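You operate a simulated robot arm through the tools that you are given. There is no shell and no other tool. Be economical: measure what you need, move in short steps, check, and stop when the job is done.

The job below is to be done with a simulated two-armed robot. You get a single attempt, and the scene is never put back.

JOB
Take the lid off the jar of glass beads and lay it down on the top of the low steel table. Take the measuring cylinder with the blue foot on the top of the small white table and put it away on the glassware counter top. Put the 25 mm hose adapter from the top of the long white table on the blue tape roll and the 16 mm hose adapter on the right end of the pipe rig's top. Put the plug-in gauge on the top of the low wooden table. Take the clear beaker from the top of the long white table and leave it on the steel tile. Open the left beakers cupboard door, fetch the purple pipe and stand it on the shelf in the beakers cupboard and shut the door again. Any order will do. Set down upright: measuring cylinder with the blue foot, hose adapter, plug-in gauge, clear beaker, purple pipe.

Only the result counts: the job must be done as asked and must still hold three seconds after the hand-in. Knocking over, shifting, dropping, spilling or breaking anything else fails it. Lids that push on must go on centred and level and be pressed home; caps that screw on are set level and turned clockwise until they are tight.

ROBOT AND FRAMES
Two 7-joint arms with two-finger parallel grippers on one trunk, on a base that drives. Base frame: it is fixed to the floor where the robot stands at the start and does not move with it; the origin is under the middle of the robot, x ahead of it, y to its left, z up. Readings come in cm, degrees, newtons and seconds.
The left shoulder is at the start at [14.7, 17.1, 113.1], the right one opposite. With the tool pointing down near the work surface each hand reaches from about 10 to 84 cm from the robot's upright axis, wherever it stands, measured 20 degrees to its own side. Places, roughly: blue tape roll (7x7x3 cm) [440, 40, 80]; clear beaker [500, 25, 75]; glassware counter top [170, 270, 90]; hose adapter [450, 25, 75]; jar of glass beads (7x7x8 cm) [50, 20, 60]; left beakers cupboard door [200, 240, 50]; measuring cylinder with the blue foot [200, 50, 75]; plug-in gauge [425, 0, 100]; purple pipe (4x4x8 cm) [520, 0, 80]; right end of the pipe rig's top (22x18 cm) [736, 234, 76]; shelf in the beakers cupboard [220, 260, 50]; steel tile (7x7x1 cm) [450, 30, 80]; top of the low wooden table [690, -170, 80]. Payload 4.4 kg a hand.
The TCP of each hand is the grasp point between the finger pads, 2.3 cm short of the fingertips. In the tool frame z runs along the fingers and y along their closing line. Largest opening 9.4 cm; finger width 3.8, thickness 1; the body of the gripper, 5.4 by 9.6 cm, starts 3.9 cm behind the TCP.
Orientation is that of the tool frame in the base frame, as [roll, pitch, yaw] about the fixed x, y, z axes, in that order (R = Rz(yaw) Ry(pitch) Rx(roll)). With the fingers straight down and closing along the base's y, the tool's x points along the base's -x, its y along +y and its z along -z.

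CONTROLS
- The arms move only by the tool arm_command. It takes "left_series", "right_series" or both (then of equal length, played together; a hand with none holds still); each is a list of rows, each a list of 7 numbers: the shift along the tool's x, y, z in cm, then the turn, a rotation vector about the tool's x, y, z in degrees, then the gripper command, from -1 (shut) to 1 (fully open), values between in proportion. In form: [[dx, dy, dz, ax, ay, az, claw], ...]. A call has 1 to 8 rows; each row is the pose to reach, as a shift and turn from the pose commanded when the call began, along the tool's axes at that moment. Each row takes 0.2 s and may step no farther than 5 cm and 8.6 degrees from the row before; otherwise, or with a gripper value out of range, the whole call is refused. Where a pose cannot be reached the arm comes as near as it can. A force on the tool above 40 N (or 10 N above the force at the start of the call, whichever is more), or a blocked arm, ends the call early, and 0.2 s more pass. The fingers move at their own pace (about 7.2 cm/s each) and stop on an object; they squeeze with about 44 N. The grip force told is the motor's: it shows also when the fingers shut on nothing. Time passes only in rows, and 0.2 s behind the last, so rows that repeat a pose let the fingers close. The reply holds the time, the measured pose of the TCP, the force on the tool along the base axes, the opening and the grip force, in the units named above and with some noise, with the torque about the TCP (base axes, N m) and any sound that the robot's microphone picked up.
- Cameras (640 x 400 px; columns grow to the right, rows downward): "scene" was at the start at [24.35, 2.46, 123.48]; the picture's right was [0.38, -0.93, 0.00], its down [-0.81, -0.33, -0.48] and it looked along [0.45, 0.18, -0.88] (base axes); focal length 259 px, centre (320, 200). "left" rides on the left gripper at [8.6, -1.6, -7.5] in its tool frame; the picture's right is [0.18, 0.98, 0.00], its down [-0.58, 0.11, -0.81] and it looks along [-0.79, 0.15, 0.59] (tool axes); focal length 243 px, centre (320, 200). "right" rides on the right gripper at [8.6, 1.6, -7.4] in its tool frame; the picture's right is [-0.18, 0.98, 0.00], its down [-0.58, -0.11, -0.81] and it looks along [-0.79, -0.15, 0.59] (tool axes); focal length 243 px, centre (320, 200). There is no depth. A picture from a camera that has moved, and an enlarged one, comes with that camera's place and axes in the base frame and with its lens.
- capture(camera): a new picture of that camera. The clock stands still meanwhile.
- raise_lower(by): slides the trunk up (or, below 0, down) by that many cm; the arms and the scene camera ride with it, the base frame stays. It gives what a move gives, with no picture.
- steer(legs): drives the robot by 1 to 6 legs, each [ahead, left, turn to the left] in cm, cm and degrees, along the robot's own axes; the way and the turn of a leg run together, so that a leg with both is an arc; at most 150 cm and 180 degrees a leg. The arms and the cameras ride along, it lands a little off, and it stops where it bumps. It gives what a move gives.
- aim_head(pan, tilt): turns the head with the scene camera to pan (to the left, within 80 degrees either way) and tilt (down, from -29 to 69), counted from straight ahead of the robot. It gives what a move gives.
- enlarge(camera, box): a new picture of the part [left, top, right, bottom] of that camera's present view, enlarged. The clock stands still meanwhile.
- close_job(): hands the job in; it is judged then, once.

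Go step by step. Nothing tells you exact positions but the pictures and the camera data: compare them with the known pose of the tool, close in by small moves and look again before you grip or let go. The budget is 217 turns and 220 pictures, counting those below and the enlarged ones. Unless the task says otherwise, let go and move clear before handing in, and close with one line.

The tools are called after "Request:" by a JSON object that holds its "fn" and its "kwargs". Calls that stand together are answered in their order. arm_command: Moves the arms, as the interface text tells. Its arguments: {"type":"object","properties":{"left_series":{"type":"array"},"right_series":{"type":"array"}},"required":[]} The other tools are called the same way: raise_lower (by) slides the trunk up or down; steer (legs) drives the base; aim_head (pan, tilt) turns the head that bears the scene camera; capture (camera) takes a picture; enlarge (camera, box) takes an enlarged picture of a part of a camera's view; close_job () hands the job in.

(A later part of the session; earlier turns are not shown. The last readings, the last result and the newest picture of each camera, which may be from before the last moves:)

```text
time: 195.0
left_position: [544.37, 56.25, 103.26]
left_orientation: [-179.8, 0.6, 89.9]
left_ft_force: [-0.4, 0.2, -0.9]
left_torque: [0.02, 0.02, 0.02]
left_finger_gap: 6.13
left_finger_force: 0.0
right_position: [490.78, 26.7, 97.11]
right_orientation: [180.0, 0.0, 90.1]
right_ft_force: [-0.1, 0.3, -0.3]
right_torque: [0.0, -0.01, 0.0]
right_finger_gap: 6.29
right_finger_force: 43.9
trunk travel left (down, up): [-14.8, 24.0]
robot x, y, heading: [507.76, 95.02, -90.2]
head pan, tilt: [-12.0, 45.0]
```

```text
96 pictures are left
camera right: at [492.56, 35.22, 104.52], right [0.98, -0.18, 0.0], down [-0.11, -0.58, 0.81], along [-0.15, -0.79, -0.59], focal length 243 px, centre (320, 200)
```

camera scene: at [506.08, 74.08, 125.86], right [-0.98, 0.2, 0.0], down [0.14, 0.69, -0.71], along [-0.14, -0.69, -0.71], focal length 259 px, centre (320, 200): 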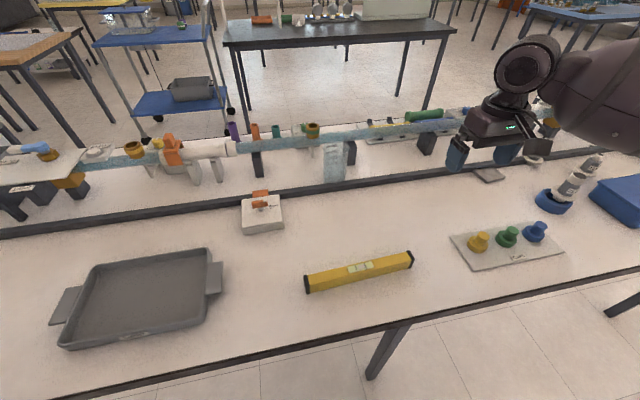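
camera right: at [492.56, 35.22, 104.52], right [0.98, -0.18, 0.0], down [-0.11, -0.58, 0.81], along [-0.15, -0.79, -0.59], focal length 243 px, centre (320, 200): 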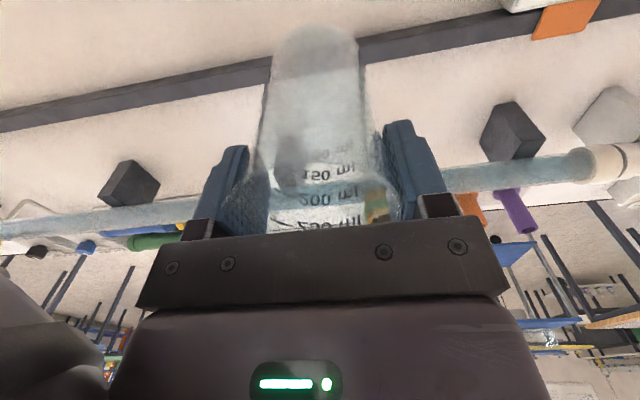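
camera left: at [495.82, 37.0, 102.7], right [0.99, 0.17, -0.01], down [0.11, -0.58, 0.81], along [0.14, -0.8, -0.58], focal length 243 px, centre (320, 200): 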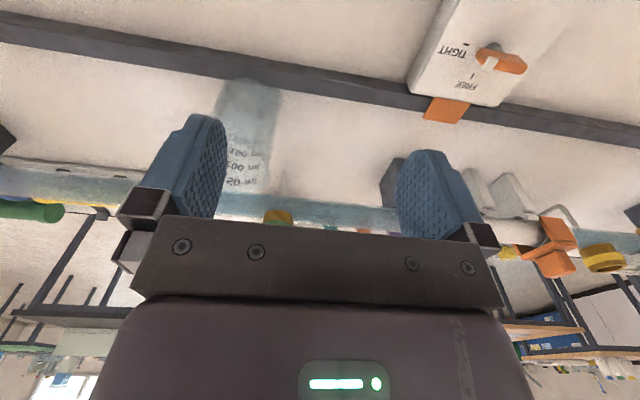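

Request:
{"fn": "steer", "kwargs": {"legs": [[0, -44, 0]]}}

Request:
{"fn": "capture", "kwargs": {"camera": "right"}}

Request:
{"fn": "capture", "kwargs": {"camera": "scene"}}

```text
time: 199.4
left_position: [499.17, 56.07, 103.18]
left_orientation: [-179.8, 0.5, 89.4]
left_ft_force: [-0.3, 0.0, 0.2]
left_torque: [-0.02, 0.0, 0.0]
left_finger_gap: 6.14
left_finger_force: 0.0
right_position: [445.57, 26.77, 96.86]
right_orientation: [-179.9, 0.0, 89.5]
right_ft_force: [0.2, 0.0, -0.7]
right_torque: [0.04, 0.0, 0.02]
right_finger_gap: 6.24
right_finger_force: 44.1
trunk travel left (down, up): [-14.8, 24.0]
robot x, y, heading: [463.03, 94.7, -90.3]
head pan, tilt: [-12.0, 45.0]
```

```text
95 pictures are left
camera right: at [447.33, 35.37, 104.44], right [0.98, -0.19, 0.0], down [-0.11, -0.58, 0.81], along [-0.15, -0.79, -0.59], focal length 243 px, centre (320, 200)
```

right: 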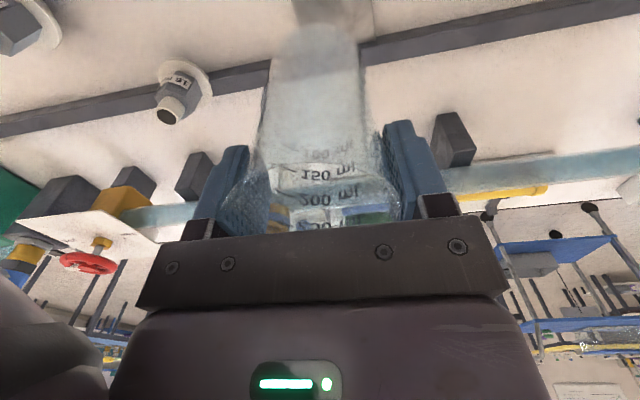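

```text
94 pictures are left
camera scene: at [461.14, 69.4, 125.85], right [-0.98, 0.21, 0.0], down [0.15, 0.69, -0.71], along [-0.15, -0.69, -0.71], focal length 259 px, centre (320, 200)
```

scene: 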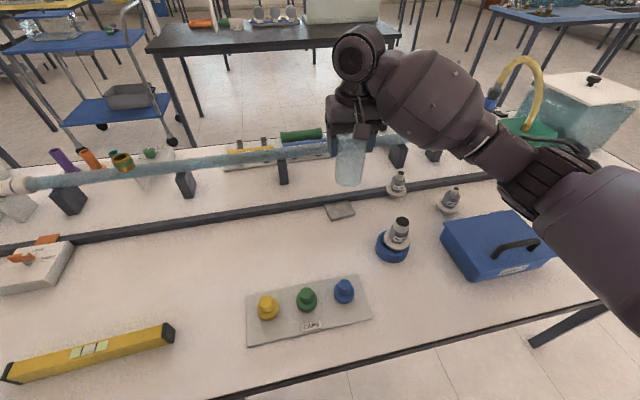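

Request:
{"fn": "arm_command", "kwargs": {"right_series": [[2.4, 1.2, 0, 0, 0, 0, -1], [2.4, 1.2, 4, 0, 0, 0, -1], [2.4, 1.2, 6.5, 0, 0, 0, -1]]}}

Request:
{"fn": "enlarge", "kwargs": {"camera": "scene", "box": [290, 150, 410, 225]}}

Request:
{"fn": "enlarge", "kwargs": {"camera": "right", "box": [220, 0, 420, 125]}}

```text
time: 200.2
left_position: [499.17, 55.99, 103.15]
left_orientation: [-179.7, 0.5, 89.4]
left_ft_force: [0.6, -0.6, 0.2]
left_torque: [-0.05, -0.01, 0.02]
left_finger_gap: 6.12
left_finger_force: 0.0
right_position: [446.74, 29.15, 90.49]
right_orientation: [-179.9, -0.1, 89.6]
right_ft_force: [0.4, -0.5, -0.4]
right_torque: [-0.01, 0.0, 0.01]
right_finger_gap: 6.26
right_finger_force: 44.0
trunk travel left (down, up): [-14.8, 24.0]
robot x, y, heading: [462.92, 95.26, -90.4]
head pan, tilt: [-12.0, 45.0]
```

```text
5.33 times, centred on (350, 188) of scene
camera zoom: at [461.15, 69.4, 125.85], right [-0.98, 0.21, 0.0], down [0.15, 0.69, -0.71], along [-0.15, -0.69, -0.71], focal length 1383 px, centre (160, 267)
```

zoom: 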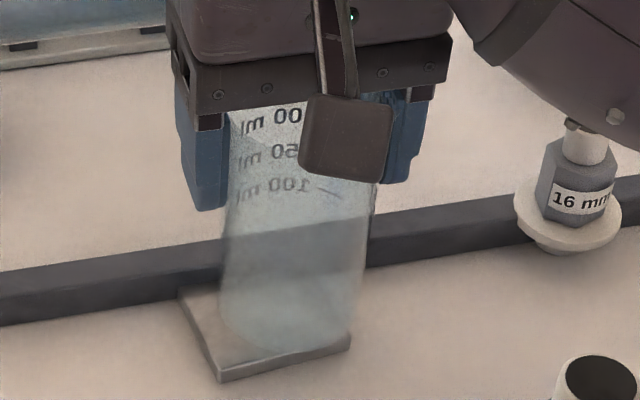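

```text
3.20 times, centred on (320, 62) of right
camera zoom: at [448.58, 37.69, 98.01], right [0.98, -0.19, 0.0], down [-0.11, -0.58, 0.81], along [-0.15, -0.79, -0.59], focal length 776 px, centre (320, 640)
```

zoom: 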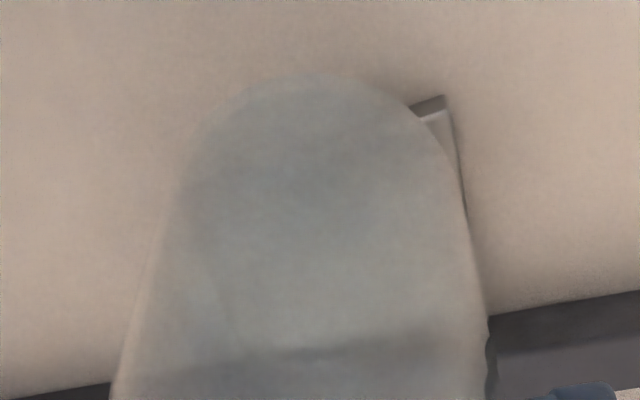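

Request:
{"fn": "arm_command", "kwargs": {"right_series": [[-0.9, 0.2, 0, 0, 0, 0, -1], [-0.9, 0.2, 1, 0, 0, 0, -1], [-0.9, 0.2, 1.6, 0, 0, 0, -1], [-0.9, 0.2, 2, 0, 0, 0, -1], [-0.9, 0.2, 2.4, 0, 0, 0, -1], [-0.9, 0.2, 2.7, 0, 0, 0, -1]]}}

Request:
{"fn": "enlarge", "kwargs": {"camera": "scene", "box": [290, 150, 410, 225]}}

```text
time: 201.6
left_position: [499.3, 56.05, 103.11]
left_orientation: [-179.7, 0.5, 89.3]
left_ft_force: [0.0, 0.1, -0.5]
left_torque: [0.03, 0.0, 0.01]
left_finger_gap: 6.11
left_finger_force: 0.1
right_position: [446.92, 28.27, 87.69]
right_orientation: [180.0, -0.1, 89.7]
right_ft_force: [-0.1, 0.6, 0.6]
right_torque: [0.06, 0.06, 0.03]
right_finger_gap: 6.27
right_finger_force: 43.7
trunk travel left (down, up): [-14.8, 24.0]
robot x, y, heading: [462.86, 95.44, -90.3]
head pan, tilt: [-12.0, 45.0]
```

```text
5.33 times, centred on (350, 188) of scene
camera zoom: at [461.16, 69.43, 125.87], right [-0.98, 0.21, 0.0], down [0.15, 0.69, -0.71], along [-0.15, -0.69, -0.71], focal length 1383 px, centre (160, 267)
```

zoom: 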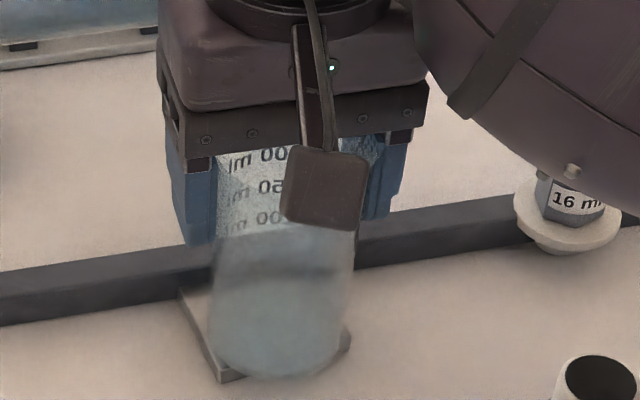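

Request:
{"fn": "arm_command", "kwargs": {"right_series": [[-0.8, -0.2, -0.3, 0, 0, 0, -1], [-0.8, -0.2, 0.4, 0, 0, 0, -1], [-0.8, -0.2, 0.8, 0, 0, 0, -1], [-0.8, -0.2, 1.1, 0, 0, 0, -1]]}}

Request:
{"fn": "enlarge", "kwargs": {"camera": "scene", "box": [290, 150, 410, 225]}}

```text
time: 202.6
left_position: [499.2, 56.32, 103.33]
left_orientation: [-179.7, 0.7, 89.4]
left_ft_force: [-0.2, 1.6, -1.0]
left_torque: [0.05, 0.01, -0.02]
left_finger_gap: 6.11
left_finger_force: 0.1
right_position: [446.74, 27.55, 87.02]
right_orientation: [-180.0, 0.3, 89.6]
right_ft_force: [-0.2, -2.7, 30.1]
right_torque: [-0.07, 0.0, -0.24]
right_finger_gap: 6.33
right_finger_force: 43.8
trunk travel left (down, up): [-14.8, 24.0]
robot x, y, heading: [462.9, 95.16, -90.6]
head pan, tilt: [-12.0, 45.0]
```

```text
5.33 times, centred on (350, 188) of scene
camera zoom: at [461.21, 69.64, 125.96], right [-0.98, 0.21, 0.0], down [0.15, 0.69, -0.71], along [-0.15, -0.69, -0.71], focal length 1383 px, centre (160, 267)
```

zoom: 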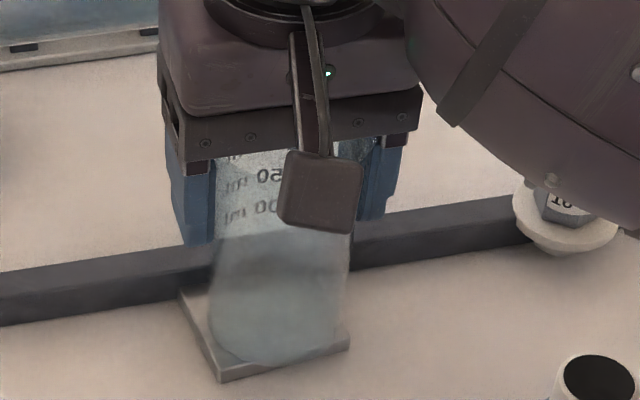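

Request:
{"fn": "arm_command", "kwargs": {"right_series": [[0, 0, -0.4, 0, 0, 0, -1], [0, 0, -0.4, 0, 0, 0, -0.1], [0, 0, -0.4, 0, 0, 0, 0.4], [0, 0, -0.4, 0, 0, 0, 0.8], [0, 0, -0.4, 0, 0, 0, 1]]}}

Request:
{"fn": "arm_command", "kwargs": {"right_series": [[0, 0, -3, 0, 0, 0, 1], [0, 0, -7, 0, 0, 0, 1], [0, 0, -11, 0, 0, 0, 1], [4, 0, -13, 0, 0, 0, 1]]}}

Request:
{"fn": "capture", "kwargs": {"camera": "scene"}}

```text
time: 203.8
left_position: [499.3, 56.15, 103.13]
left_orientation: [-179.7, 0.4, 89.4]
left_ft_force: [-0.2, 0.8, 1.1]
left_torque: [0.01, 0.01, 0.04]
left_finger_gap: 6.12
left_finger_force: 0.0
right_position: [446.67, 27.82, 86.92]
right_orientation: [-180.0, -0.1, 89.6]
right_ft_force: [-0.8, -0.6, 0.1]
right_torque: [-0.03, 0.01, -0.02]
right_finger_gap: 9.38
right_finger_force: 0.0
trunk travel left (down, up): [-14.8, 24.0]
robot x, y, heading: [462.85, 94.69, -90.2]
head pan, tilt: [-12.0, 45.0]
```

```text
time: 204.8
left_position: [499.19, 56.24, 103.17]
left_orientation: [-179.8, 0.5, 89.4]
left_ft_force: [-0.6, -0.1, 0.6]
left_torque: [-0.02, 0.01, -0.03]
left_finger_gap: 6.1
left_finger_force: 0.1
right_position: [446.82, 31.48, 100.29]
right_orientation: [179.9, 0.1, 89.6]
right_ft_force: [0.5, 0.6, 0.1]
right_torque: [-0.02, 0.02, 0.0]
right_finger_gap: 9.41
right_finger_force: 0.1
trunk travel left (down, up): [-14.8, 24.0]
robot x, y, heading: [462.81, 95.25, -90.1]
head pan, tilt: [-12.0, 45.0]
```

```text
89 pictures are left
camera scene: at [461.12, 69.51, 125.89], right [-0.98, 0.21, 0.0], down [0.15, 0.69, -0.71], along [-0.15, -0.69, -0.71], focal length 259 px, centre (320, 200)
```

scene: 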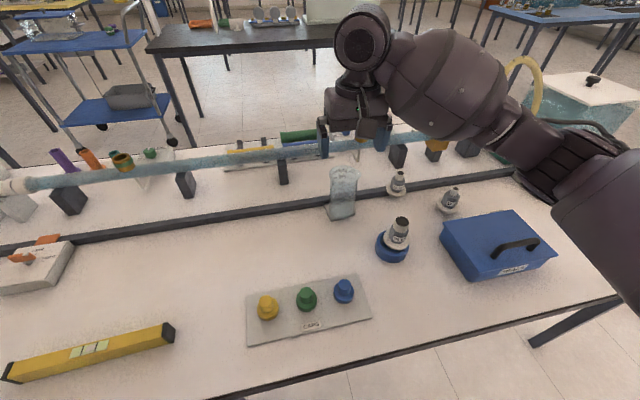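

Request:
{"fn": "steer", "kwargs": {"legs": [[0, -15, 0]]}}

Request:
{"fn": "capture", "kwargs": {"camera": "right"}}

Request:
{"fn": "capture", "kwargs": {"camera": "scene"}}

```text
time: 206.8
left_position: [484.1, 56.05, 103.16]
left_orientation: [-179.9, 0.4, 89.3]
left_ft_force: [-0.1, 0.0, 0.9]
left_torque: [0.01, -0.03, 0.0]
left_finger_gap: 6.11
left_finger_force: 0.1
right_position: [431.69, 31.64, 100.16]
right_orientation: [180.0, 0.0, 89.4]
right_ft_force: [0.0, -0.4, 0.4]
right_torque: [0.0, 0.0, 0.02]
right_finger_gap: 9.4
right_finger_force: 0.0
trunk travel left (down, up): [-14.8, 24.0]
robot x, y, heading: [447.84, 94.92, -90.6]
head pan, tilt: [-12.0, 45.0]
```

```text
88 pictures are left
camera right: at [433.5, 40.07, 107.58], right [0.98, -0.19, 0.0], down [-0.11, -0.58, 0.81], along [-0.16, -0.79, -0.59], focal length 243 px, centre (320, 200)
```

right: 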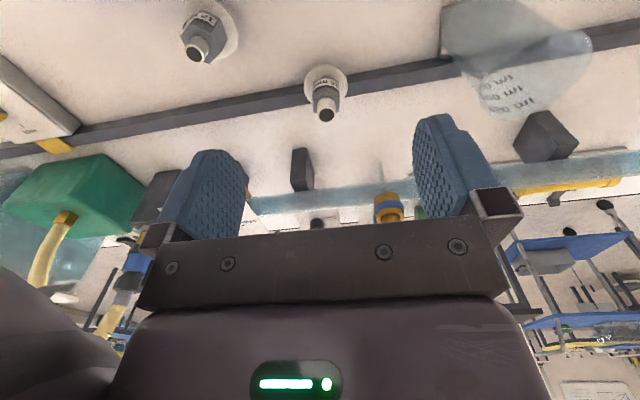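

```text
87 pictures are left
camera scene: at [446.06, 69.53, 125.85], right [-0.98, 0.22, 0.0], down [0.15, 0.69, -0.71], along [-0.15, -0.69, -0.71], focal length 259 px, centre (320, 200)
```

scene: 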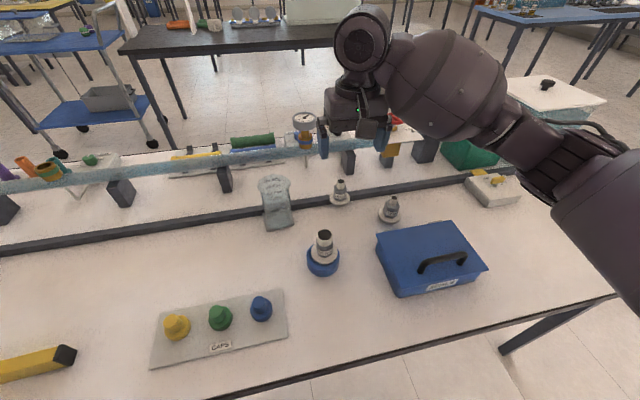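

Request:
{"fn": "arm_command", "kwargs": {"right_series": [[-3, -0.5, 3.5, 0, 0, 0, 0.6], [-6.2, -0.7, 6.5, 0, 0, 0, 0.4], [-6.2, -0.7, 9, 0, 0, 0, 0.2]]}}

Request:
{"fn": "capture", "kwargs": {"camera": "right"}}

Request:
{"fn": "enlarge", "kwargs": {"camera": "scene", "box": [260, 140, 420, 240]}}

```text
time: 207.6
left_position: [484.2, 56.0, 103.22]
left_orientation: [-179.8, 0.4, 89.3]
left_ft_force: [-0.2, 0.4, -0.7]
left_torque: [0.01, 0.02, 0.01]
left_finger_gap: 6.1
left_finger_force: 0.0
right_position: [430.85, 25.54, 90.98]
right_orientation: [180.0, 0.0, 89.4]
right_ft_force: [-0.5, -0.4, -0.4]
right_torque: [0.0, 0.01, 0.0]
right_finger_gap: 5.66
right_finger_force: 0.0
trunk travel left (down, up): [-14.8, 24.0]
robot x, y, heading: [447.41, 95.67, -90.5]
head pan, tilt: [-12.0, 45.0]
```

```text
86 pictures are left
camera right: at [432.72, 33.92, 98.47], right [0.98, -0.19, 0.0], down [-0.11, -0.58, 0.81], along [-0.16, -0.79, -0.59], focal length 243 px, centre (320, 200)
```

right: 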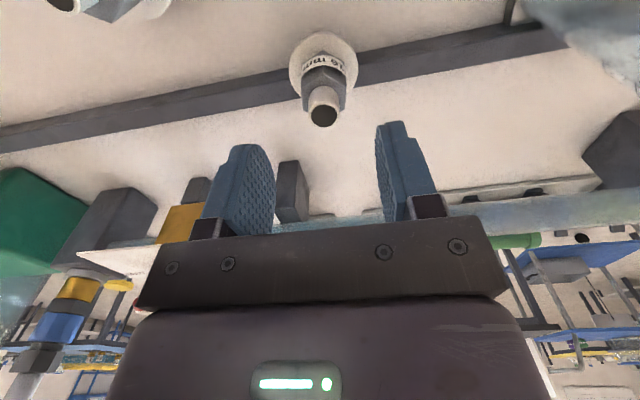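

```text
4.00 times, centred on (340, 190) of scene
camera zoom: at [446.07, 69.49, 125.84], right [-0.98, 0.22, 0.0], down [0.15, 0.69, -0.71], along [-0.15, -0.69, -0.71], focal length 1037 px, centre (240, 240)
```

zoom: 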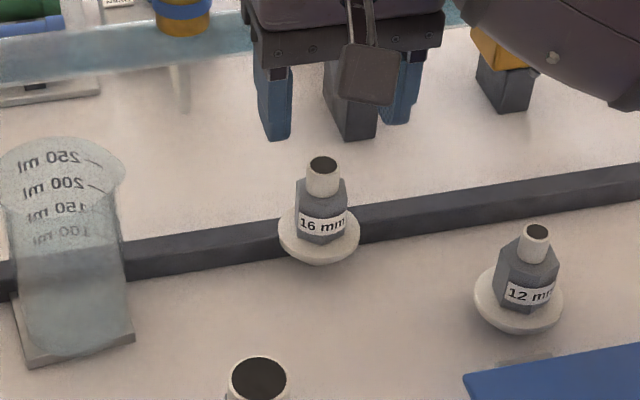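

Request:
{"fn": "arm_command", "kwargs": {"right_series": [[0.25, 0.55, 2.5, 0, 0, 0, 0.2], [0.25, 0.55, 4.4, 0, 0, 0, 0.2], [0.25, 0.55, 4.4, 0, 0, 0, -1], [0.25, 0.55, 4.4, 0, 0, 0, -1], [0.25, 0.55, 4.4, 0, 0, 0, -1]]}}

Request:
{"fn": "capture", "kwargs": {"camera": "right"}}

```text
time: 208.8
left_position: [484.09, 56.05, 103.21]
left_orientation: [-179.8, 0.4, 89.3]
left_ft_force: [-0.5, -0.1, 0.5]
left_torque: [-0.01, -0.01, -0.04]
left_finger_gap: 6.1
left_finger_force: 0.1
right_position: [431.42, 25.81, 86.71]
right_orientation: [179.9, 0.0, 89.4]
right_ft_force: [-1.2, 0.2, 0.1]
right_torque: [0.06, 0.0, 0.03]
right_finger_gap: 1.84
right_finger_force: 44.0
trunk travel left (down, up): [-14.8, 24.0]
robot x, y, heading: [447.67, 95.4, -90.5]
head pan, tilt: [-12.0, 45.0]
```

```text
84 pictures are left
camera right: at [433.3, 34.2, 94.22], right [0.98, -0.19, 0.0], down [-0.11, -0.58, 0.81], along [-0.16, -0.79, -0.59], focal length 243 px, centre (320, 200)
```

right: 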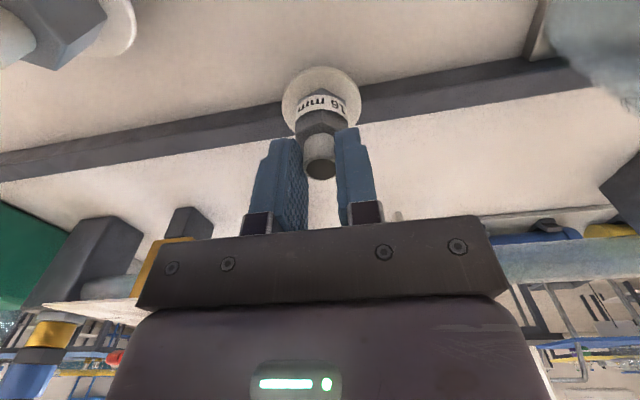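

Request:
{"fn": "arm_command", "kwargs": {"right_series": [[0, 0, -3, 0, 0, 0, -1], [0, 0, -7, 0, 0, 0, -1], [0, 0, -11, 0, 0, 0, -1], [4.5, 0, -13, 0, 0, 0, -1], [9, 0, -13, 0, 0, 0, -1]]}}

Request:
{"fn": "steer", "kwargs": {"legs": [[-33, 0, 0], [0, 0, 90]]}}

Request:
{"fn": "aim_head", "kwargs": {"pan": 15, "tilt": 12}}

Request:
{"fn": "capture", "kwargs": {"camera": "scene"}}

Request:
{"fn": "capture", "kwargs": {"camera": "right"}}

```text
time: 210.0
left_position: [484.2, 56.12, 103.18]
left_orientation: [-179.8, 0.4, 89.3]
left_ft_force: [-0.3, 0.4, -0.6]
left_torque: [0.02, -0.04, -0.01]
left_finger_gap: 6.11
left_finger_force: 0.2
right_position: [431.47, 34.78, 99.61]
right_orientation: [180.0, -0.1, 89.4]
right_ft_force: [-0.5, -0.1, -1.0]
right_torque: [0.02, -0.02, 0.0]
right_finger_gap: 1.83
right_finger_force: 44.2
trunk travel left (down, up): [-14.8, 24.0]
robot x, y, heading: [448.03, 95.1, -90.6]
head pan, tilt: [-12.0, 45.0]
```

```text
time: 216.0
left_position: [487.06, 164.9, 103.11]
left_orientation: [-179.8, 0.5, -179.9]
left_ft_force: [-0.5, -0.3, 0.6]
left_torque: [0.02, 0.0, -0.01]
left_finger_gap: 6.12
left_finger_force: 0.1
right_position: [509.26, 112.54, 99.45]
right_orientation: [-180.0, 0.1, -179.6]
right_ft_force: [-0.1, 0.5, -1.4]
right_torque: [0.0, 0.02, 0.01]
right_finger_gap: 1.77
right_finger_force: 44.4
trunk travel left (down, up): [-14.8, 24.0]
robot x, y, heading: [448.13, 127.79, 0.4]
head pan, tilt: [-12.0, 45.0]
```

```text
time: 217.0
left_position: [487.06, 164.86, 103.21]
left_orientation: [-179.8, 0.5, -179.7]
left_ft_force: [0.4, -0.4, 0.2]
left_torque: [0.01, -0.01, 0.02]
left_finger_gap: 6.11
left_finger_force: 0.0
right_position: [509.39, 112.56, 99.55]
right_orientation: [-180.0, 0.1, -179.6]
right_ft_force: [-0.2, 0.2, -0.9]
right_torque: [-0.03, 0.01, 0.01]
right_finger_gap: 1.79
right_finger_force: 44.1
trunk travel left (down, up): [-14.8, 24.0]
robot x, y, heading: [448.1, 127.93, 0.5]
head pan, tilt: [15.0, 12.0]
```

```text
83 pictures are left
camera scene: at [475.34, 130.57, 131.01], right [0.27, -0.96, 0.0], down [-0.2, -0.06, -0.98], along [0.94, 0.26, -0.21], focal length 259 px, centre (320, 200)
```

scene: 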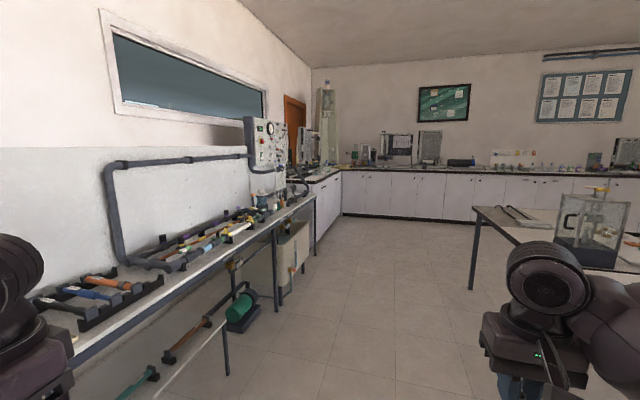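

```text
82 pictures are left
camera right: at [500.87, 114.03, 107.0], right [0.18, 0.98, 0.0], down [0.58, -0.1, 0.81], along [0.79, -0.14, -0.59], focal length 243 px, centre (320, 200)
```

right: 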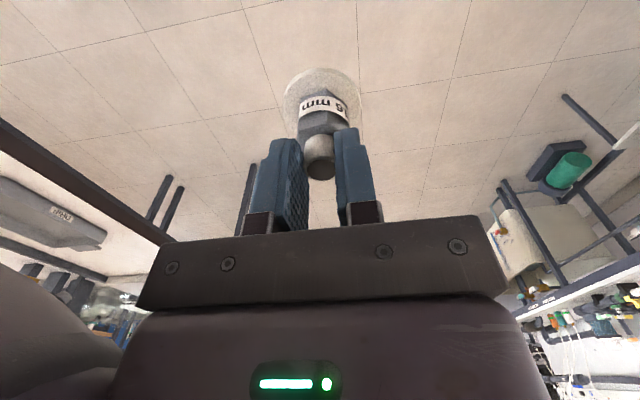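

Request:
{"fn": "steer", "kwargs": {"legs": [[140, 0, -0.5], [127, 0, 0], [0, 0, 90]]}}

Request:
{"fn": "aim_head", "kwargs": {"pan": -10, "tilt": 30}}

Request:
{"fn": "capture", "kwargs": {"camera": "scene"}}

```text
time: 233.8
left_position: [675.72, 168.63, 103.13]
left_orientation: [-179.8, 0.5, -87.9]
left_ft_force: [0.0, -0.3, 0.0]
left_torque: [0.02, -0.02, -0.02]
left_finger_gap: 6.14
left_finger_force: 0.1
right_position: [727.31, 192.62, 99.55]
right_orientation: [-179.9, 0.0, -87.8]
right_ft_force: [-0.4, -0.2, -1.2]
right_torque: [0.0, 0.01, -0.02]
right_finger_gap: 1.75
right_finger_force: 44.5
trunk travel left (down, up): [-14.8, 24.0]
robot x, y, heading: [713.89, 130.96, 92.4]
head pan, tilt: [15.0, 12.0]
```

```text
time: 234.7
left_position: [675.77, 168.54, 103.24]
left_orientation: [-179.9, 0.5, -87.9]
left_ft_force: [-0.3, -0.3, 0.7]
left_torque: [0.0, -0.02, 0.0]
left_finger_gap: 6.11
left_finger_force: 0.0
right_position: [727.28, 192.53, 99.53]
right_orientation: [-180.0, 0.0, -87.9]
right_ft_force: [0.2, -0.3, -0.2]
right_torque: [-0.03, 0.03, -0.01]
right_finger_gap: 1.78
right_finger_force: 44.3
trunk travel left (down, up): [-14.8, 24.0]
robot x, y, heading: [714.07, 130.66, 92.4]
head pan, tilt: [-10.0, 30.0]
```

```text
81 pictures are left
camera scene: at [714.48, 157.92, 128.12], right [0.99, -0.13, 0.0], down [-0.07, -0.49, -0.87], along [0.12, 0.86, -0.5], focal length 259 px, centre (320, 200)
```

scene: 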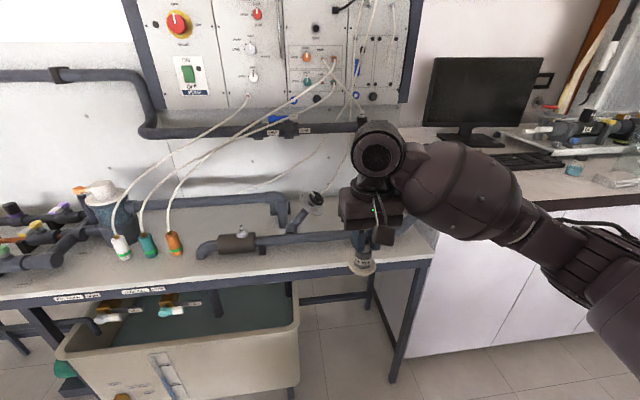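

Request:
{"fn": "capture", "kwargs": {"camera": "right"}}

Request:
{"fn": "enlarge", "kwargs": {"camera": "scene", "box": [220, 160, 460, 310]}}

```text
80 pictures are left
camera right: at [726.2, 183.71, 107.0], right [-0.99, 0.15, 0.0], down [0.09, 0.59, 0.81], along [0.12, 0.8, -0.59], focal length 243 px, centre (320, 200)
```

right: 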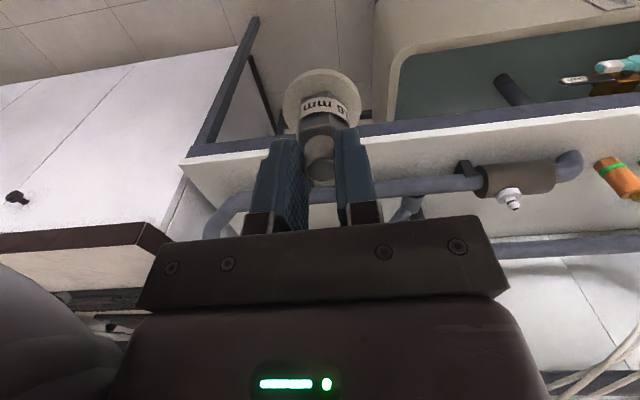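

```text
2.67 times, centred on (340, 235) of scene
camera zoom: at [714.48, 157.92, 128.12], right [0.99, -0.13, 0.0], down [-0.07, -0.49, -0.87], along [0.12, 0.86, -0.5], focal length 692 px, centre (267, 107)
```

zoom: 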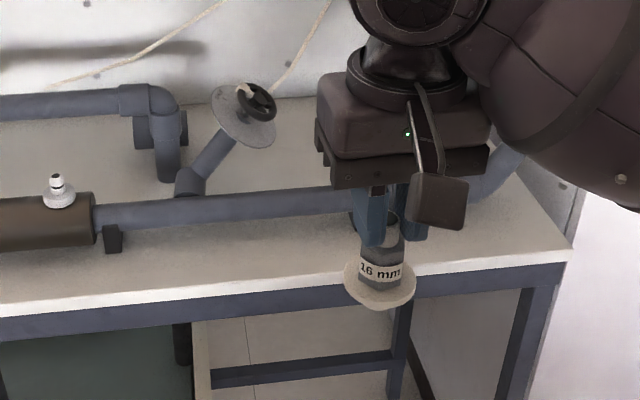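

Request:
{"fn": "steer", "kwargs": {"legs": [[0, -9, -2.4], [33, 0, 0]]}}

Request:
{"fn": "capture", "kwargs": {"camera": "right"}}

Request:
{"fn": "aim_head", "kwargs": {"pan": -10, "tilt": 45}}

Request:
{"fn": "capture", "kwargs": {"camera": "scene"}}

```text
time: 237.9
left_position: [686.54, 203.22, 103.24]
left_orientation: [-179.8, 0.6, -90.4]
left_ft_force: [-0.6, 0.1, -0.6]
left_torque: [-0.02, 0.0, 0.02]
left_finger_gap: 6.1
left_finger_force: 0.0
right_position: [738.97, 224.85, 99.51]
right_orientation: [180.0, -0.1, -90.3]
right_ft_force: [0.5, -0.2, -2.0]
right_torque: [-0.05, 0.0, -0.01]
right_finger_gap: 1.75
right_finger_force: 44.4
trunk travel left (down, up): [-14.8, 24.0]
robot x, y, heading: [722.76, 163.75, 89.7]
head pan, tilt: [-10.0, 30.0]
```

```text
78 pictures are left
camera right: at [737.5, 216.04, 106.98], right [-0.98, 0.19, 0.0], down [0.11, 0.58, 0.81], along [0.15, 0.79, -0.59], focal length 243 px, centre (320, 200)
```

right: 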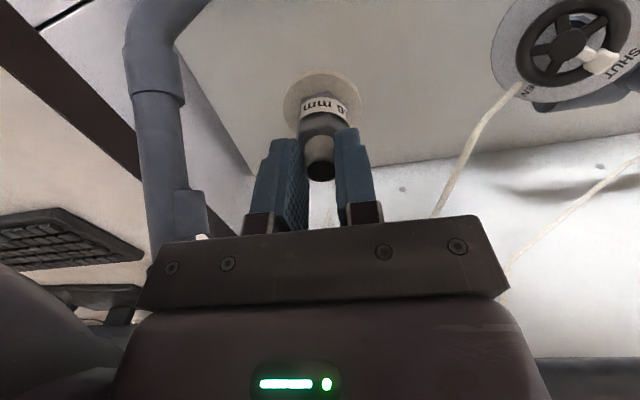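

```text
time: 238.7
left_position: [686.49, 203.19, 103.07]
left_orientation: [-179.8, 0.5, -90.5]
left_ft_force: [0.0, 0.4, 1.0]
left_torque: [0.02, 0.01, -0.03]
left_finger_gap: 6.1
left_finger_force: 0.0
right_position: [738.95, 224.76, 99.5]
right_orientation: [180.0, 0.0, -90.3]
right_ft_force: [0.4, 0.3, -0.8]
right_torque: [-0.04, 0.03, 0.0]
right_finger_gap: 1.79
right_finger_force: 43.9
trunk travel left (down, up): [-14.8, 24.0]
robot x, y, heading: [722.6, 163.99, 89.7]
head pan, tilt: [-10.0, 45.0]
```

```text
77 pictures are left
camera scene: at [724.49, 189.85, 125.86], right [0.98, -0.18, 0.0], down [-0.13, -0.7, -0.71], along [0.13, 0.7, -0.71], focal length 259 px, centre (320, 200)
```

scene: 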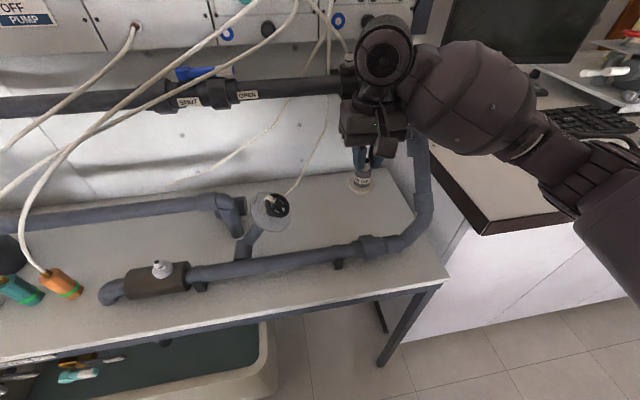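

Request:
{"fn": "arm_command", "kwargs": {"right_series": [[-3, 0.2, 0, 0, 0, 0, -1], [-6, 0.4, 0, 0, 0, 0, -1], [-6.2, 0.4, 4.5, 0, 0, 0, -1], [-6.2, 0.4, 9, 0, 0, 0, -1], [-6.2, 0.4, 12, 0, 0, 0, -1]]}}

Request:
{"fn": "capture", "kwargs": {"camera": "right"}}

Request:
{"fn": "enlarge", "kwargs": {"camera": "scene", "box": [260, 130, 420, 230]}}

```text
time: 239.3
left_position: [686.52, 203.12, 103.22]
left_orientation: [-179.7, 0.6, -90.5]
left_ft_force: [-0.8, 0.7, 0.1]
left_torque: [-0.05, -0.01, 0.01]
left_finger_gap: 6.1
left_finger_force: 0.1
right_position: [738.77, 229.8, 99.39]
right_orientation: [-179.8, -0.3, -89.9]
right_ft_force: [4.1, -19.8, 5.8]
right_torque: [1.95, 0.21, -0.36]
right_finger_gap: 1.76
right_finger_force: 44.7
trunk travel left (down, up): [-14.8, 24.0]
robot x, y, heading: [722.84, 163.9, 90.0]
head pan, tilt: [-10.0, 45.0]
stopped in row 3 (right hand): the force on the tool passed its limit at 91 N (the readings are from after the stop); the commanded pose is now the measured one
```

```text
76 pictures are left
camera right: at [737.36, 221.08, 107.0], right [-0.98, 0.18, -0.01], down [0.1, 0.59, 0.8], along [0.15, 0.79, -0.59], focal length 243 px, centre (320, 200)
```

right: 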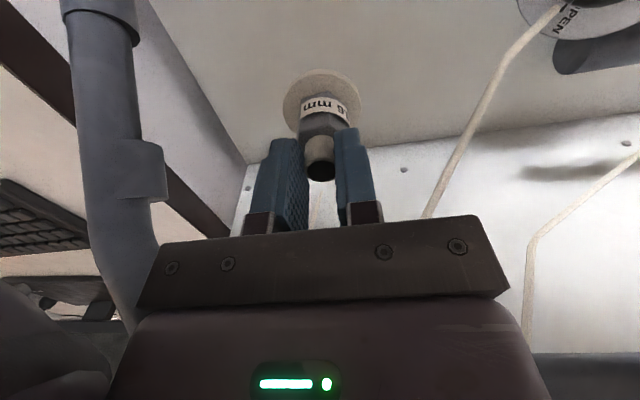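

```text
4.00 times, centred on (340, 180) of scene
camera zoom: at [724.56, 189.73, 125.9], right [0.98, -0.18, 0.0], down [-0.13, -0.7, -0.71], along [0.13, 0.7, -0.71], focal length 1037 px, centre (240, 280)
```

zoom: 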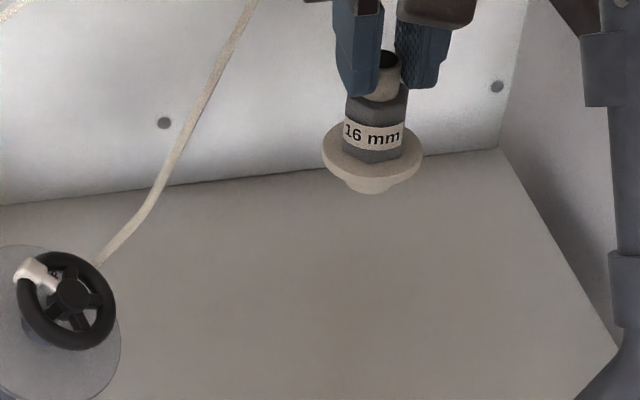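

Request:
{"fn": "arm_command", "kwargs": {"right_series": [[3.5, 0, 0, 0, 0, 0, -1], [3.5, 0, 0, 0, 0, 0, -1]]}}

Request:
{"fn": "capture", "kwargs": {"camera": "scene"}}

Request:
{"fn": "capture", "kwargs": {"camera": "right"}}

```text
time: 239.9
left_position: [686.49, 203.24, 103.17]
left_orientation: [-179.9, 0.4, -90.5]
left_ft_force: [0.0, 1.2, 0.2]
left_torque: [-0.02, -0.01, 0.01]
left_finger_gap: 6.11
left_finger_force: 0.1
right_position: [738.65, 226.46, 99.29]
right_orientation: [-179.7, -0.5, -90.0]
right_ft_force: [0.3, -0.3, 0.0]
right_torque: [-0.01, 0.0, -0.01]
right_finger_gap: 1.78
right_finger_force: 44.2
trunk travel left (down, up): [-14.8, 24.0]
robot x, y, heading: [722.77, 163.69, 89.7]
head pan, tilt: [-10.0, 45.0]
```

```text
74 pictures are left
camera scene: at [724.51, 189.9, 125.83], right [0.98, -0.18, 0.0], down [-0.13, -0.7, -0.71], along [0.13, 0.7, -0.71], focal length 259 px, centre (320, 200)
```

scene: 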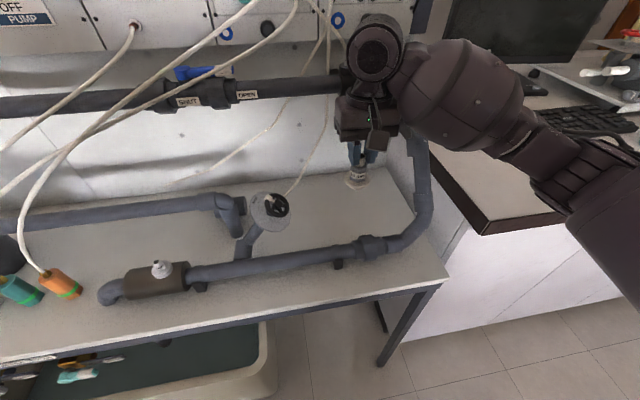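

```text
73 pictures are left
camera right: at [737.21, 217.81, 106.81], right [-0.98, 0.18, -0.01], down [0.1, 0.59, 0.8], along [0.15, 0.79, -0.6], focal length 243 px, centre (320, 200)
```

right: 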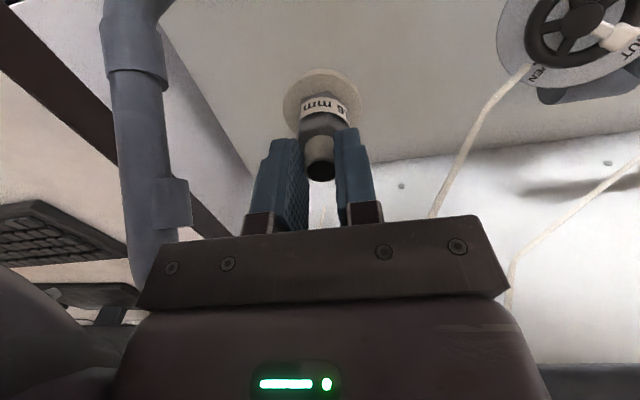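

Request:
{"fn": "arm_command", "kwargs": {"right_series": [[0.3, 0, 3, 0, 0, 0, -1], [0.3, 0, 6, 0, 0, 0, -1], [0.3, 0, 9, 0, 0, 0, -1], [0.3, 0, 11.5, 0, 0, 0, -1]]}}

Request:
{"fn": "enlarge", "kwargs": {"camera": "scene", "box": [260, 130, 420, 230]}}

```text
time: 240.9
left_position: [686.53, 203.31, 103.14]
left_orientation: [-179.9, 0.5, -90.6]
left_ft_force: [0.8, 0.7, -0.4]
left_torque: [0.03, -0.04, 0.05]
left_finger_gap: 6.11
left_finger_force: 0.0
right_position: [738.72, 226.02, 87.53]
right_orientation: [-179.7, -0.5, -90.0]
right_ft_force: [0.1, -0.1, -0.8]
right_torque: [-0.01, -0.05, 0.02]
right_finger_gap: 1.77
right_finger_force: 44.0
trunk travel left (down, up): [-14.8, 24.0]
robot x, y, heading: [722.77, 163.81, 89.6]
head pan, tilt: [-10.0, 45.0]
```

```text
4.00 times, centred on (340, 180) of scene
camera zoom: at [724.53, 189.87, 125.84], right [0.98, -0.18, 0.0], down [-0.13, -0.7, -0.71], along [0.13, 0.7, -0.71], focal length 1037 px, centre (240, 280)
```

zoom: 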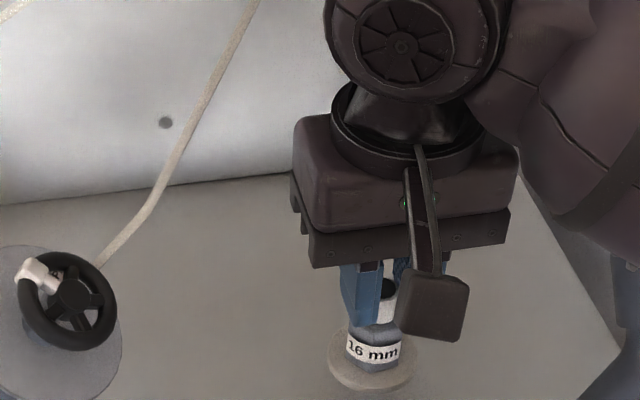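

Request:
{"fn": "arm_command", "kwargs": {"right_series": [[-0.5, 0, 0, 0, 0, 0, -1], [-1, 0, 0, 0, 0, 0, -1], [-1.5, 0, 0, 0, 0, 0, -1], [-1.5, 0, 1, 0, 0, 0, -1], [-1.5, 0, 2, 0, 0, 0, -1], [-1.5, 0, 2.8, 0, 0, 0, -1]]}}

Request:
{"fn": "enlarge", "kwargs": {"camera": "scene", "box": [300, 170, 420, 245]}}

```text
time: 242.3
left_position: [686.63, 203.19, 103.17]
left_orientation: [-179.8, 0.5, -90.5]
left_ft_force: [-0.4, -0.4, 0.2]
left_torque: [0.0, 0.01, 0.01]
left_finger_gap: 6.11
left_finger_force: 0.0
right_position: [738.89, 227.55, 85.04]
right_orientation: [-179.7, -0.4, -90.0]
right_ft_force: [0.6, 0.4, -0.3]
right_torque: [-0.01, -0.03, 0.01]
right_finger_gap: 1.77
right_finger_force: 44.1
trunk travel left (down, up): [-14.8, 24.0]
robot x, y, heading: [722.94, 164.18, 89.7]
head pan, tilt: [-10.0, 45.0]
```

```text
5.33 times, centred on (360, 208) of scene
camera zoom: at [724.54, 189.86, 125.85], right [0.98, -0.18, 0.0], down [-0.13, -0.7, -0.71], along [0.13, 0.7, -0.71], focal length 1383 px, centre (107, 160)
```

zoom: 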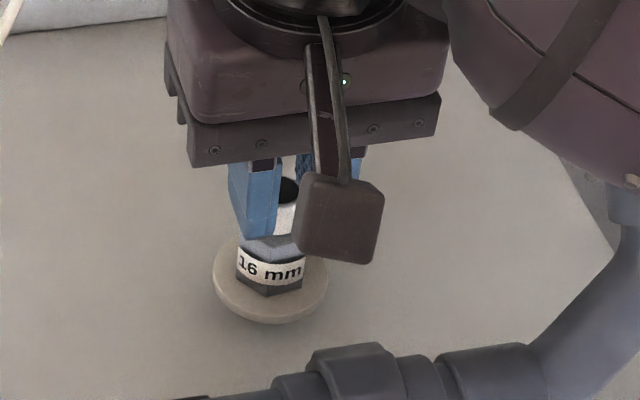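

Request:
{"fn": "arm_command", "kwargs": {"right_series": [[-0.4, 0, 0.2, 0, 0, 0, -1], [-0.8, 0, 0.4, 0, 0, 0, -1], [-0.8, 0, 0.8, 0, 0, 0, -1], [-0.8, 0, 1.2, 0, 0, 0, -1], [-0.8, 0, 1.6, 0, 0, 0, -1], [-0.8, 0, 2.0, 0, 0, 0, -1]]}}

Request:
{"fn": "enlarge", "kwargs": {"camera": "scene", "box": [300, 170, 420, 245]}}

```text
time: 243.6
left_position: [686.51, 203.07, 103.11]
left_orientation: [-179.7, 0.6, -90.5]
left_ft_force: [-0.5, -0.2, -0.7]
left_torque: [-0.03, -0.03, 0.01]
left_finger_gap: 6.12
left_finger_force: 0.0
right_position: [738.73, 228.43, 83.93]
right_orientation: [-179.8, 0.2, -89.8]
right_ft_force: [0.3, -5.6, 26.3]
right_torque: [-0.26, -0.03, 0.11]
right_finger_gap: 1.79
right_finger_force: 44.5
trunk travel left (down, up): [-14.8, 24.0]
robot x, y, heading: [722.79, 163.79, 89.5]
head pan, tilt: [-10.0, 45.0]
stopped in row 6 (right hand): the force on the tool passed its limit at 43 N (the readings are from after the stop); the commanded pose is now the measured one
```

```text
5.33 times, centred on (360, 208) of scene
camera zoom: at [724.51, 189.67, 125.88], right [0.98, -0.18, 0.0], down [-0.13, -0.69, -0.71], along [0.13, 0.7, -0.71], focal length 1383 px, centre (107, 160)
```

zoom: 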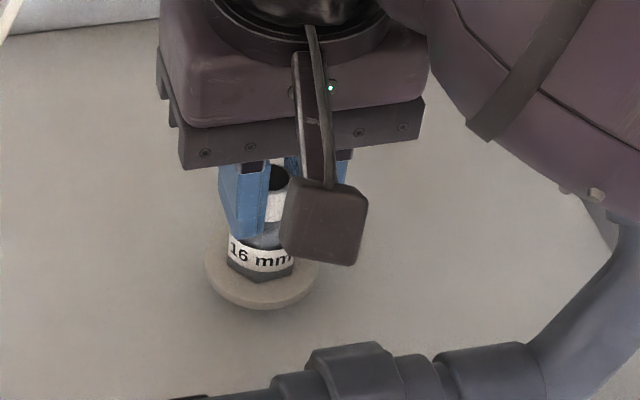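

Request:
{"fn": "arm_command", "kwargs": {"right_series": [[0, 0, -0.3, 0, 0, 0, -1], [0, 0, -0.3, 0, 0, 0, -0.4], [0, 0, -0.3, 0, 0, 0, 0], [0, 0, -0.3, 0, 0, 0, 0.1], [0, 0, -2.5, 0, 0, 0, 0.1], [0.5, 0, -6, 0, 0, 0, 0.1], [4, 0, -8, 0, 0, 0, 0.1], [8, 0, -10, 0, 0, 0, 0.1]]}}

Request:
{"fn": "enlarge", "kwargs": {"camera": "scene", "box": [260, 130, 420, 230]}}

```text
time: 245.4
left_position: [686.45, 203.16, 103.21]
left_orientation: [-179.8, 0.6, -90.5]
left_ft_force: [1.0, 0.1, 0.2]
left_torque: [-0.03, 0.04, -0.01]
left_finger_gap: 6.1
left_finger_force: 0.0
right_position: [738.69, 220.55, 93.66]
right_orientation: [-179.9, -0.1, -90.1]
right_ft_force: [-0.2, -0.5, 0.2]
right_torque: [0.02, 0.0, 0.03]
right_finger_gap: 5.14
right_finger_force: 0.0
trunk travel left (down, up): [-14.8, 24.0]
robot x, y, heading: [723.09, 164.14, 89.4]
head pan, tilt: [-10.0, 45.0]
```

```text
4.00 times, centred on (340, 180) of scene
camera zoom: at [724.53, 189.76, 125.89], right [0.98, -0.18, 0.0], down [-0.13, -0.7, -0.71], along [0.13, 0.7, -0.71], focal length 1037 px, centre (240, 280)
```

zoom: 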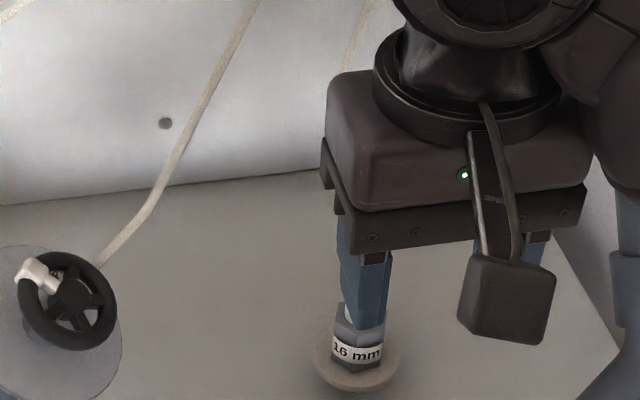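

Request:
{"fn": "arm_command", "kwargs": {"right_series": [[3, 0, -3, 0, 0, 0, 0.1], [6, 0, -6, 0, 0, 0, 0.3]]}}

Request:
{"fn": "steer", "kwargs": {"legs": [[-33, 0, 0], [0, 0, -90], [70, 0, 0], [0, 0, -90]]}}

Request:
{"fn": "aim_head", "kwargs": {"pan": 0, "tilt": 25}}

Request:
{"fn": "capture", "kwargs": {"camera": "scene"}}

```text
time: 246.0
left_position: [686.51, 203.13, 103.22]
left_orientation: [-179.8, 0.5, -90.5]
left_ft_force: [-1.0, 0.7, 0.2]
left_torque: [0.01, 0.0, -0.02]
left_finger_gap: 6.11
left_finger_force: 0.1
right_position: [738.84, 214.56, 99.66]
right_orientation: [-179.7, -0.1, -89.9]
right_ft_force: [0.0, -0.4, -0.3]
right_torque: [0.02, -0.02, 0.02]
right_finger_gap: 6.09
right_finger_force: 0.0
trunk travel left (down, up): [-14.8, 24.0]
robot x, y, heading: [722.81, 163.47, 89.7]
head pan, tilt: [-10.0, 45.0]
```

```text
time: 259.2
left_position: [829.39, 92.77, 103.14]
left_orientation: [-179.8, 0.5, 91.4]
left_ft_force: [0.2, 0.8, 0.8]
left_torque: [0.01, -0.02, -0.02]
left_finger_gap: 6.11
left_finger_force: 0.1
right_position: [777.43, 79.67, 99.58]
right_orientation: [-179.8, -0.2, 91.9]
right_ft_force: [-1.3, 0.0, 0.0]
right_torque: [0.01, 0.03, -0.01]
right_finger_gap: 6.1
right_finger_force: 0.1
trunk travel left (down, up): [-14.8, 24.0]
robot x, y, heading: [791.46, 130.71, -88.6]
head pan, tilt: [-10.0, 45.0]
```

```text
time: 260.0
left_position: [829.36, 92.73, 103.15]
left_orientation: [-179.8, 0.5, 91.3]
left_ft_force: [0.1, -0.1, -0.1]
left_torque: [0.01, 0.0, -0.04]
left_finger_gap: 6.11
left_finger_force: 0.1
right_position: [777.41, 79.66, 99.63]
right_orientation: [-179.8, -0.1, 91.8]
right_ft_force: [-0.8, 0.4, -0.5]
right_torque: [0.02, 0.02, -0.03]
right_finger_gap: 6.13
right_finger_force: 0.0
trunk travel left (down, up): [-14.8, 24.0]
robot x, y, heading: [791.62, 130.87, -88.4]
head pan, tilt: [0.0, 25.0]
```

```text
68 pictures are left
camera scene: at [792.58, 103.69, 128.91], right [-1.0, -0.03, 0.0], down [-0.01, 0.42, -0.91], along [0.02, -0.91, -0.42], focal length 259 px, centre (320, 200)
```

scene: 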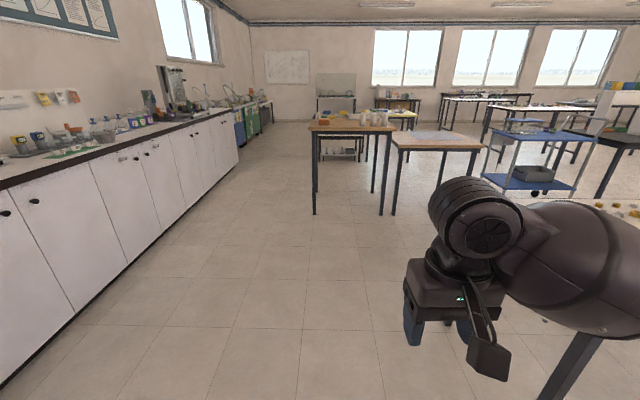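

Request:
{"fn": "steer", "kwargs": {"legs": [[140, 0, -1.6], [66, 0, 0], [0, 0, -90]]}}

Request:
{"fn": "aim_head", "kwargs": {"pan": 5, "tilt": 22}}

Request:
{"fn": "capture", "kwargs": {"camera": "scene"}}

```text
time: 274.1
left_position: [752.26, -112.25, 103.13]
left_orientation: [-179.8, 0.5, -0.6]
left_ft_force: [-0.7, -0.2, 0.4]
left_torque: [0.0, 0.03, -0.01]
left_finger_gap: 6.08
left_finger_force: 0.0
right_position: [740.92, -60.04, 99.7]
right_orientation: [-179.8, -0.1, -0.1]
right_ft_force: [0.6, 0.4, 0.1]
right_torque: [0.03, 0.02, -0.01]
right_finger_gap: 6.09
right_finger_force: 0.0
trunk travel left (down, up): [-14.8, 24.0]
robot x, y, heading: [791.82, -76.12, 179.4]
head pan, tilt: [0.0, 25.0]
```

```text
time: 274.7
left_position: [752.18, -112.28, 103.29]
left_orientation: [-179.8, 0.6, -0.6]
left_ft_force: [0.5, -0.8, -0.4]
left_torque: [0.0, 0.0, -0.01]
left_finger_gap: 6.1
left_finger_force: 0.0
right_position: [740.97, -59.94, 99.55]
right_orientation: [-179.7, -0.1, -0.1]
right_ft_force: [-1.2, 0.6, -0.5]
right_torque: [0.01, -0.01, -0.03]
right_finger_gap: 6.13
right_finger_force: 0.0
trunk travel left (down, up): [-14.8, 24.0]
robot x, y, heading: [791.75, -75.86, 179.4]
head pan, tilt: [5.0, 22.0]
```

```text
67 pictures are left
camera scene: at [764.54, -76.68, 129.4], right [-0.08, 1.0, 0.0], down [0.37, 0.03, -0.93], along [-0.92, -0.07, -0.37], focal length 259 px, centre (320, 200)
```

scene: 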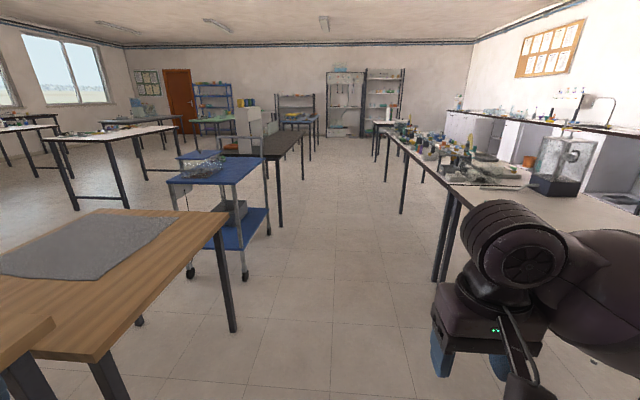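

Request:
{"fn": "steer", "kwargs": {"legs": [[120, -15, 0.6], [120, 0, 0], [117, 0, 0], [0, 0, -90]]}}

Request:
{"fn": "aim_head", "kwargs": {"pan": 0, "tilt": 35}}

Request:
{"fn": "capture", "kwargs": {"camera": "scene"}}

```text
time: 295.9
left_position: [396.27, -22.51, 103.16]
left_orientation: [-179.7, 0.5, -88.6]
left_ft_force: [0.4, 0.2, -0.6]
left_torque: [0.0, -0.01, -0.03]
left_finger_gap: 6.16
left_finger_force: 0.0
right_position: [448.24, -9.36, 99.64]
right_orientation: [-179.7, -0.1, -88.1]
right_ft_force: [0.1, -0.6, -0.5]
right_torque: [-0.02, 0.01, -0.01]
right_finger_gap: 6.1
right_finger_force: 0.0
trunk travel left (down, up): [-14.8, 24.0]
robot x, y, heading: [433.85, -60.71, 91.4]
head pan, tilt: [5.0, 22.0]
```

```text
time: 296.7
left_position: [396.18, -22.39, 103.23]
left_orientation: [-179.8, 0.5, -88.7]
left_ft_force: [1.1, -0.2, -0.1]
left_torque: [0.02, -0.04, 0.01]
left_finger_gap: 6.09
left_finger_force: 0.1
right_position: [448.17, -9.37, 99.56]
right_orientation: [-179.7, -0.2, -88.2]
right_ft_force: [0.5, 0.2, 0.4]
right_torque: [-0.02, -0.06, 0.02]
right_finger_gap: 6.12
right_finger_force: 0.2
trunk travel left (down, up): [-14.8, 24.0]
robot x, y, heading: [434.24, -60.55, 91.7]
head pan, tilt: [0.0, 35.0]
```

```text
66 pictures are left
camera scene: at [433.25, -33.82, 127.34], right [1.0, 0.03, 0.0], down [0.02, -0.57, -0.82], along [-0.02, 0.82, -0.57], focal length 259 px, centre (320, 200)
```

scene: 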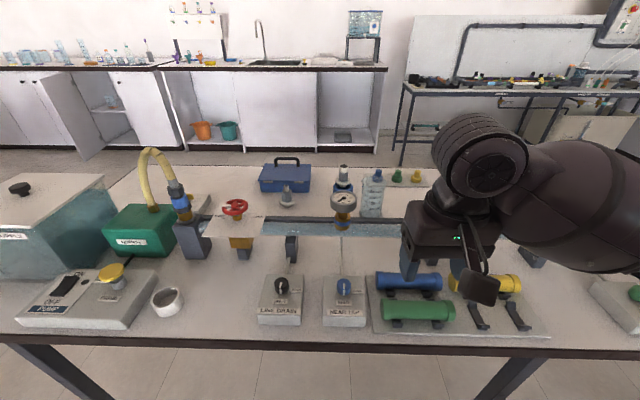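

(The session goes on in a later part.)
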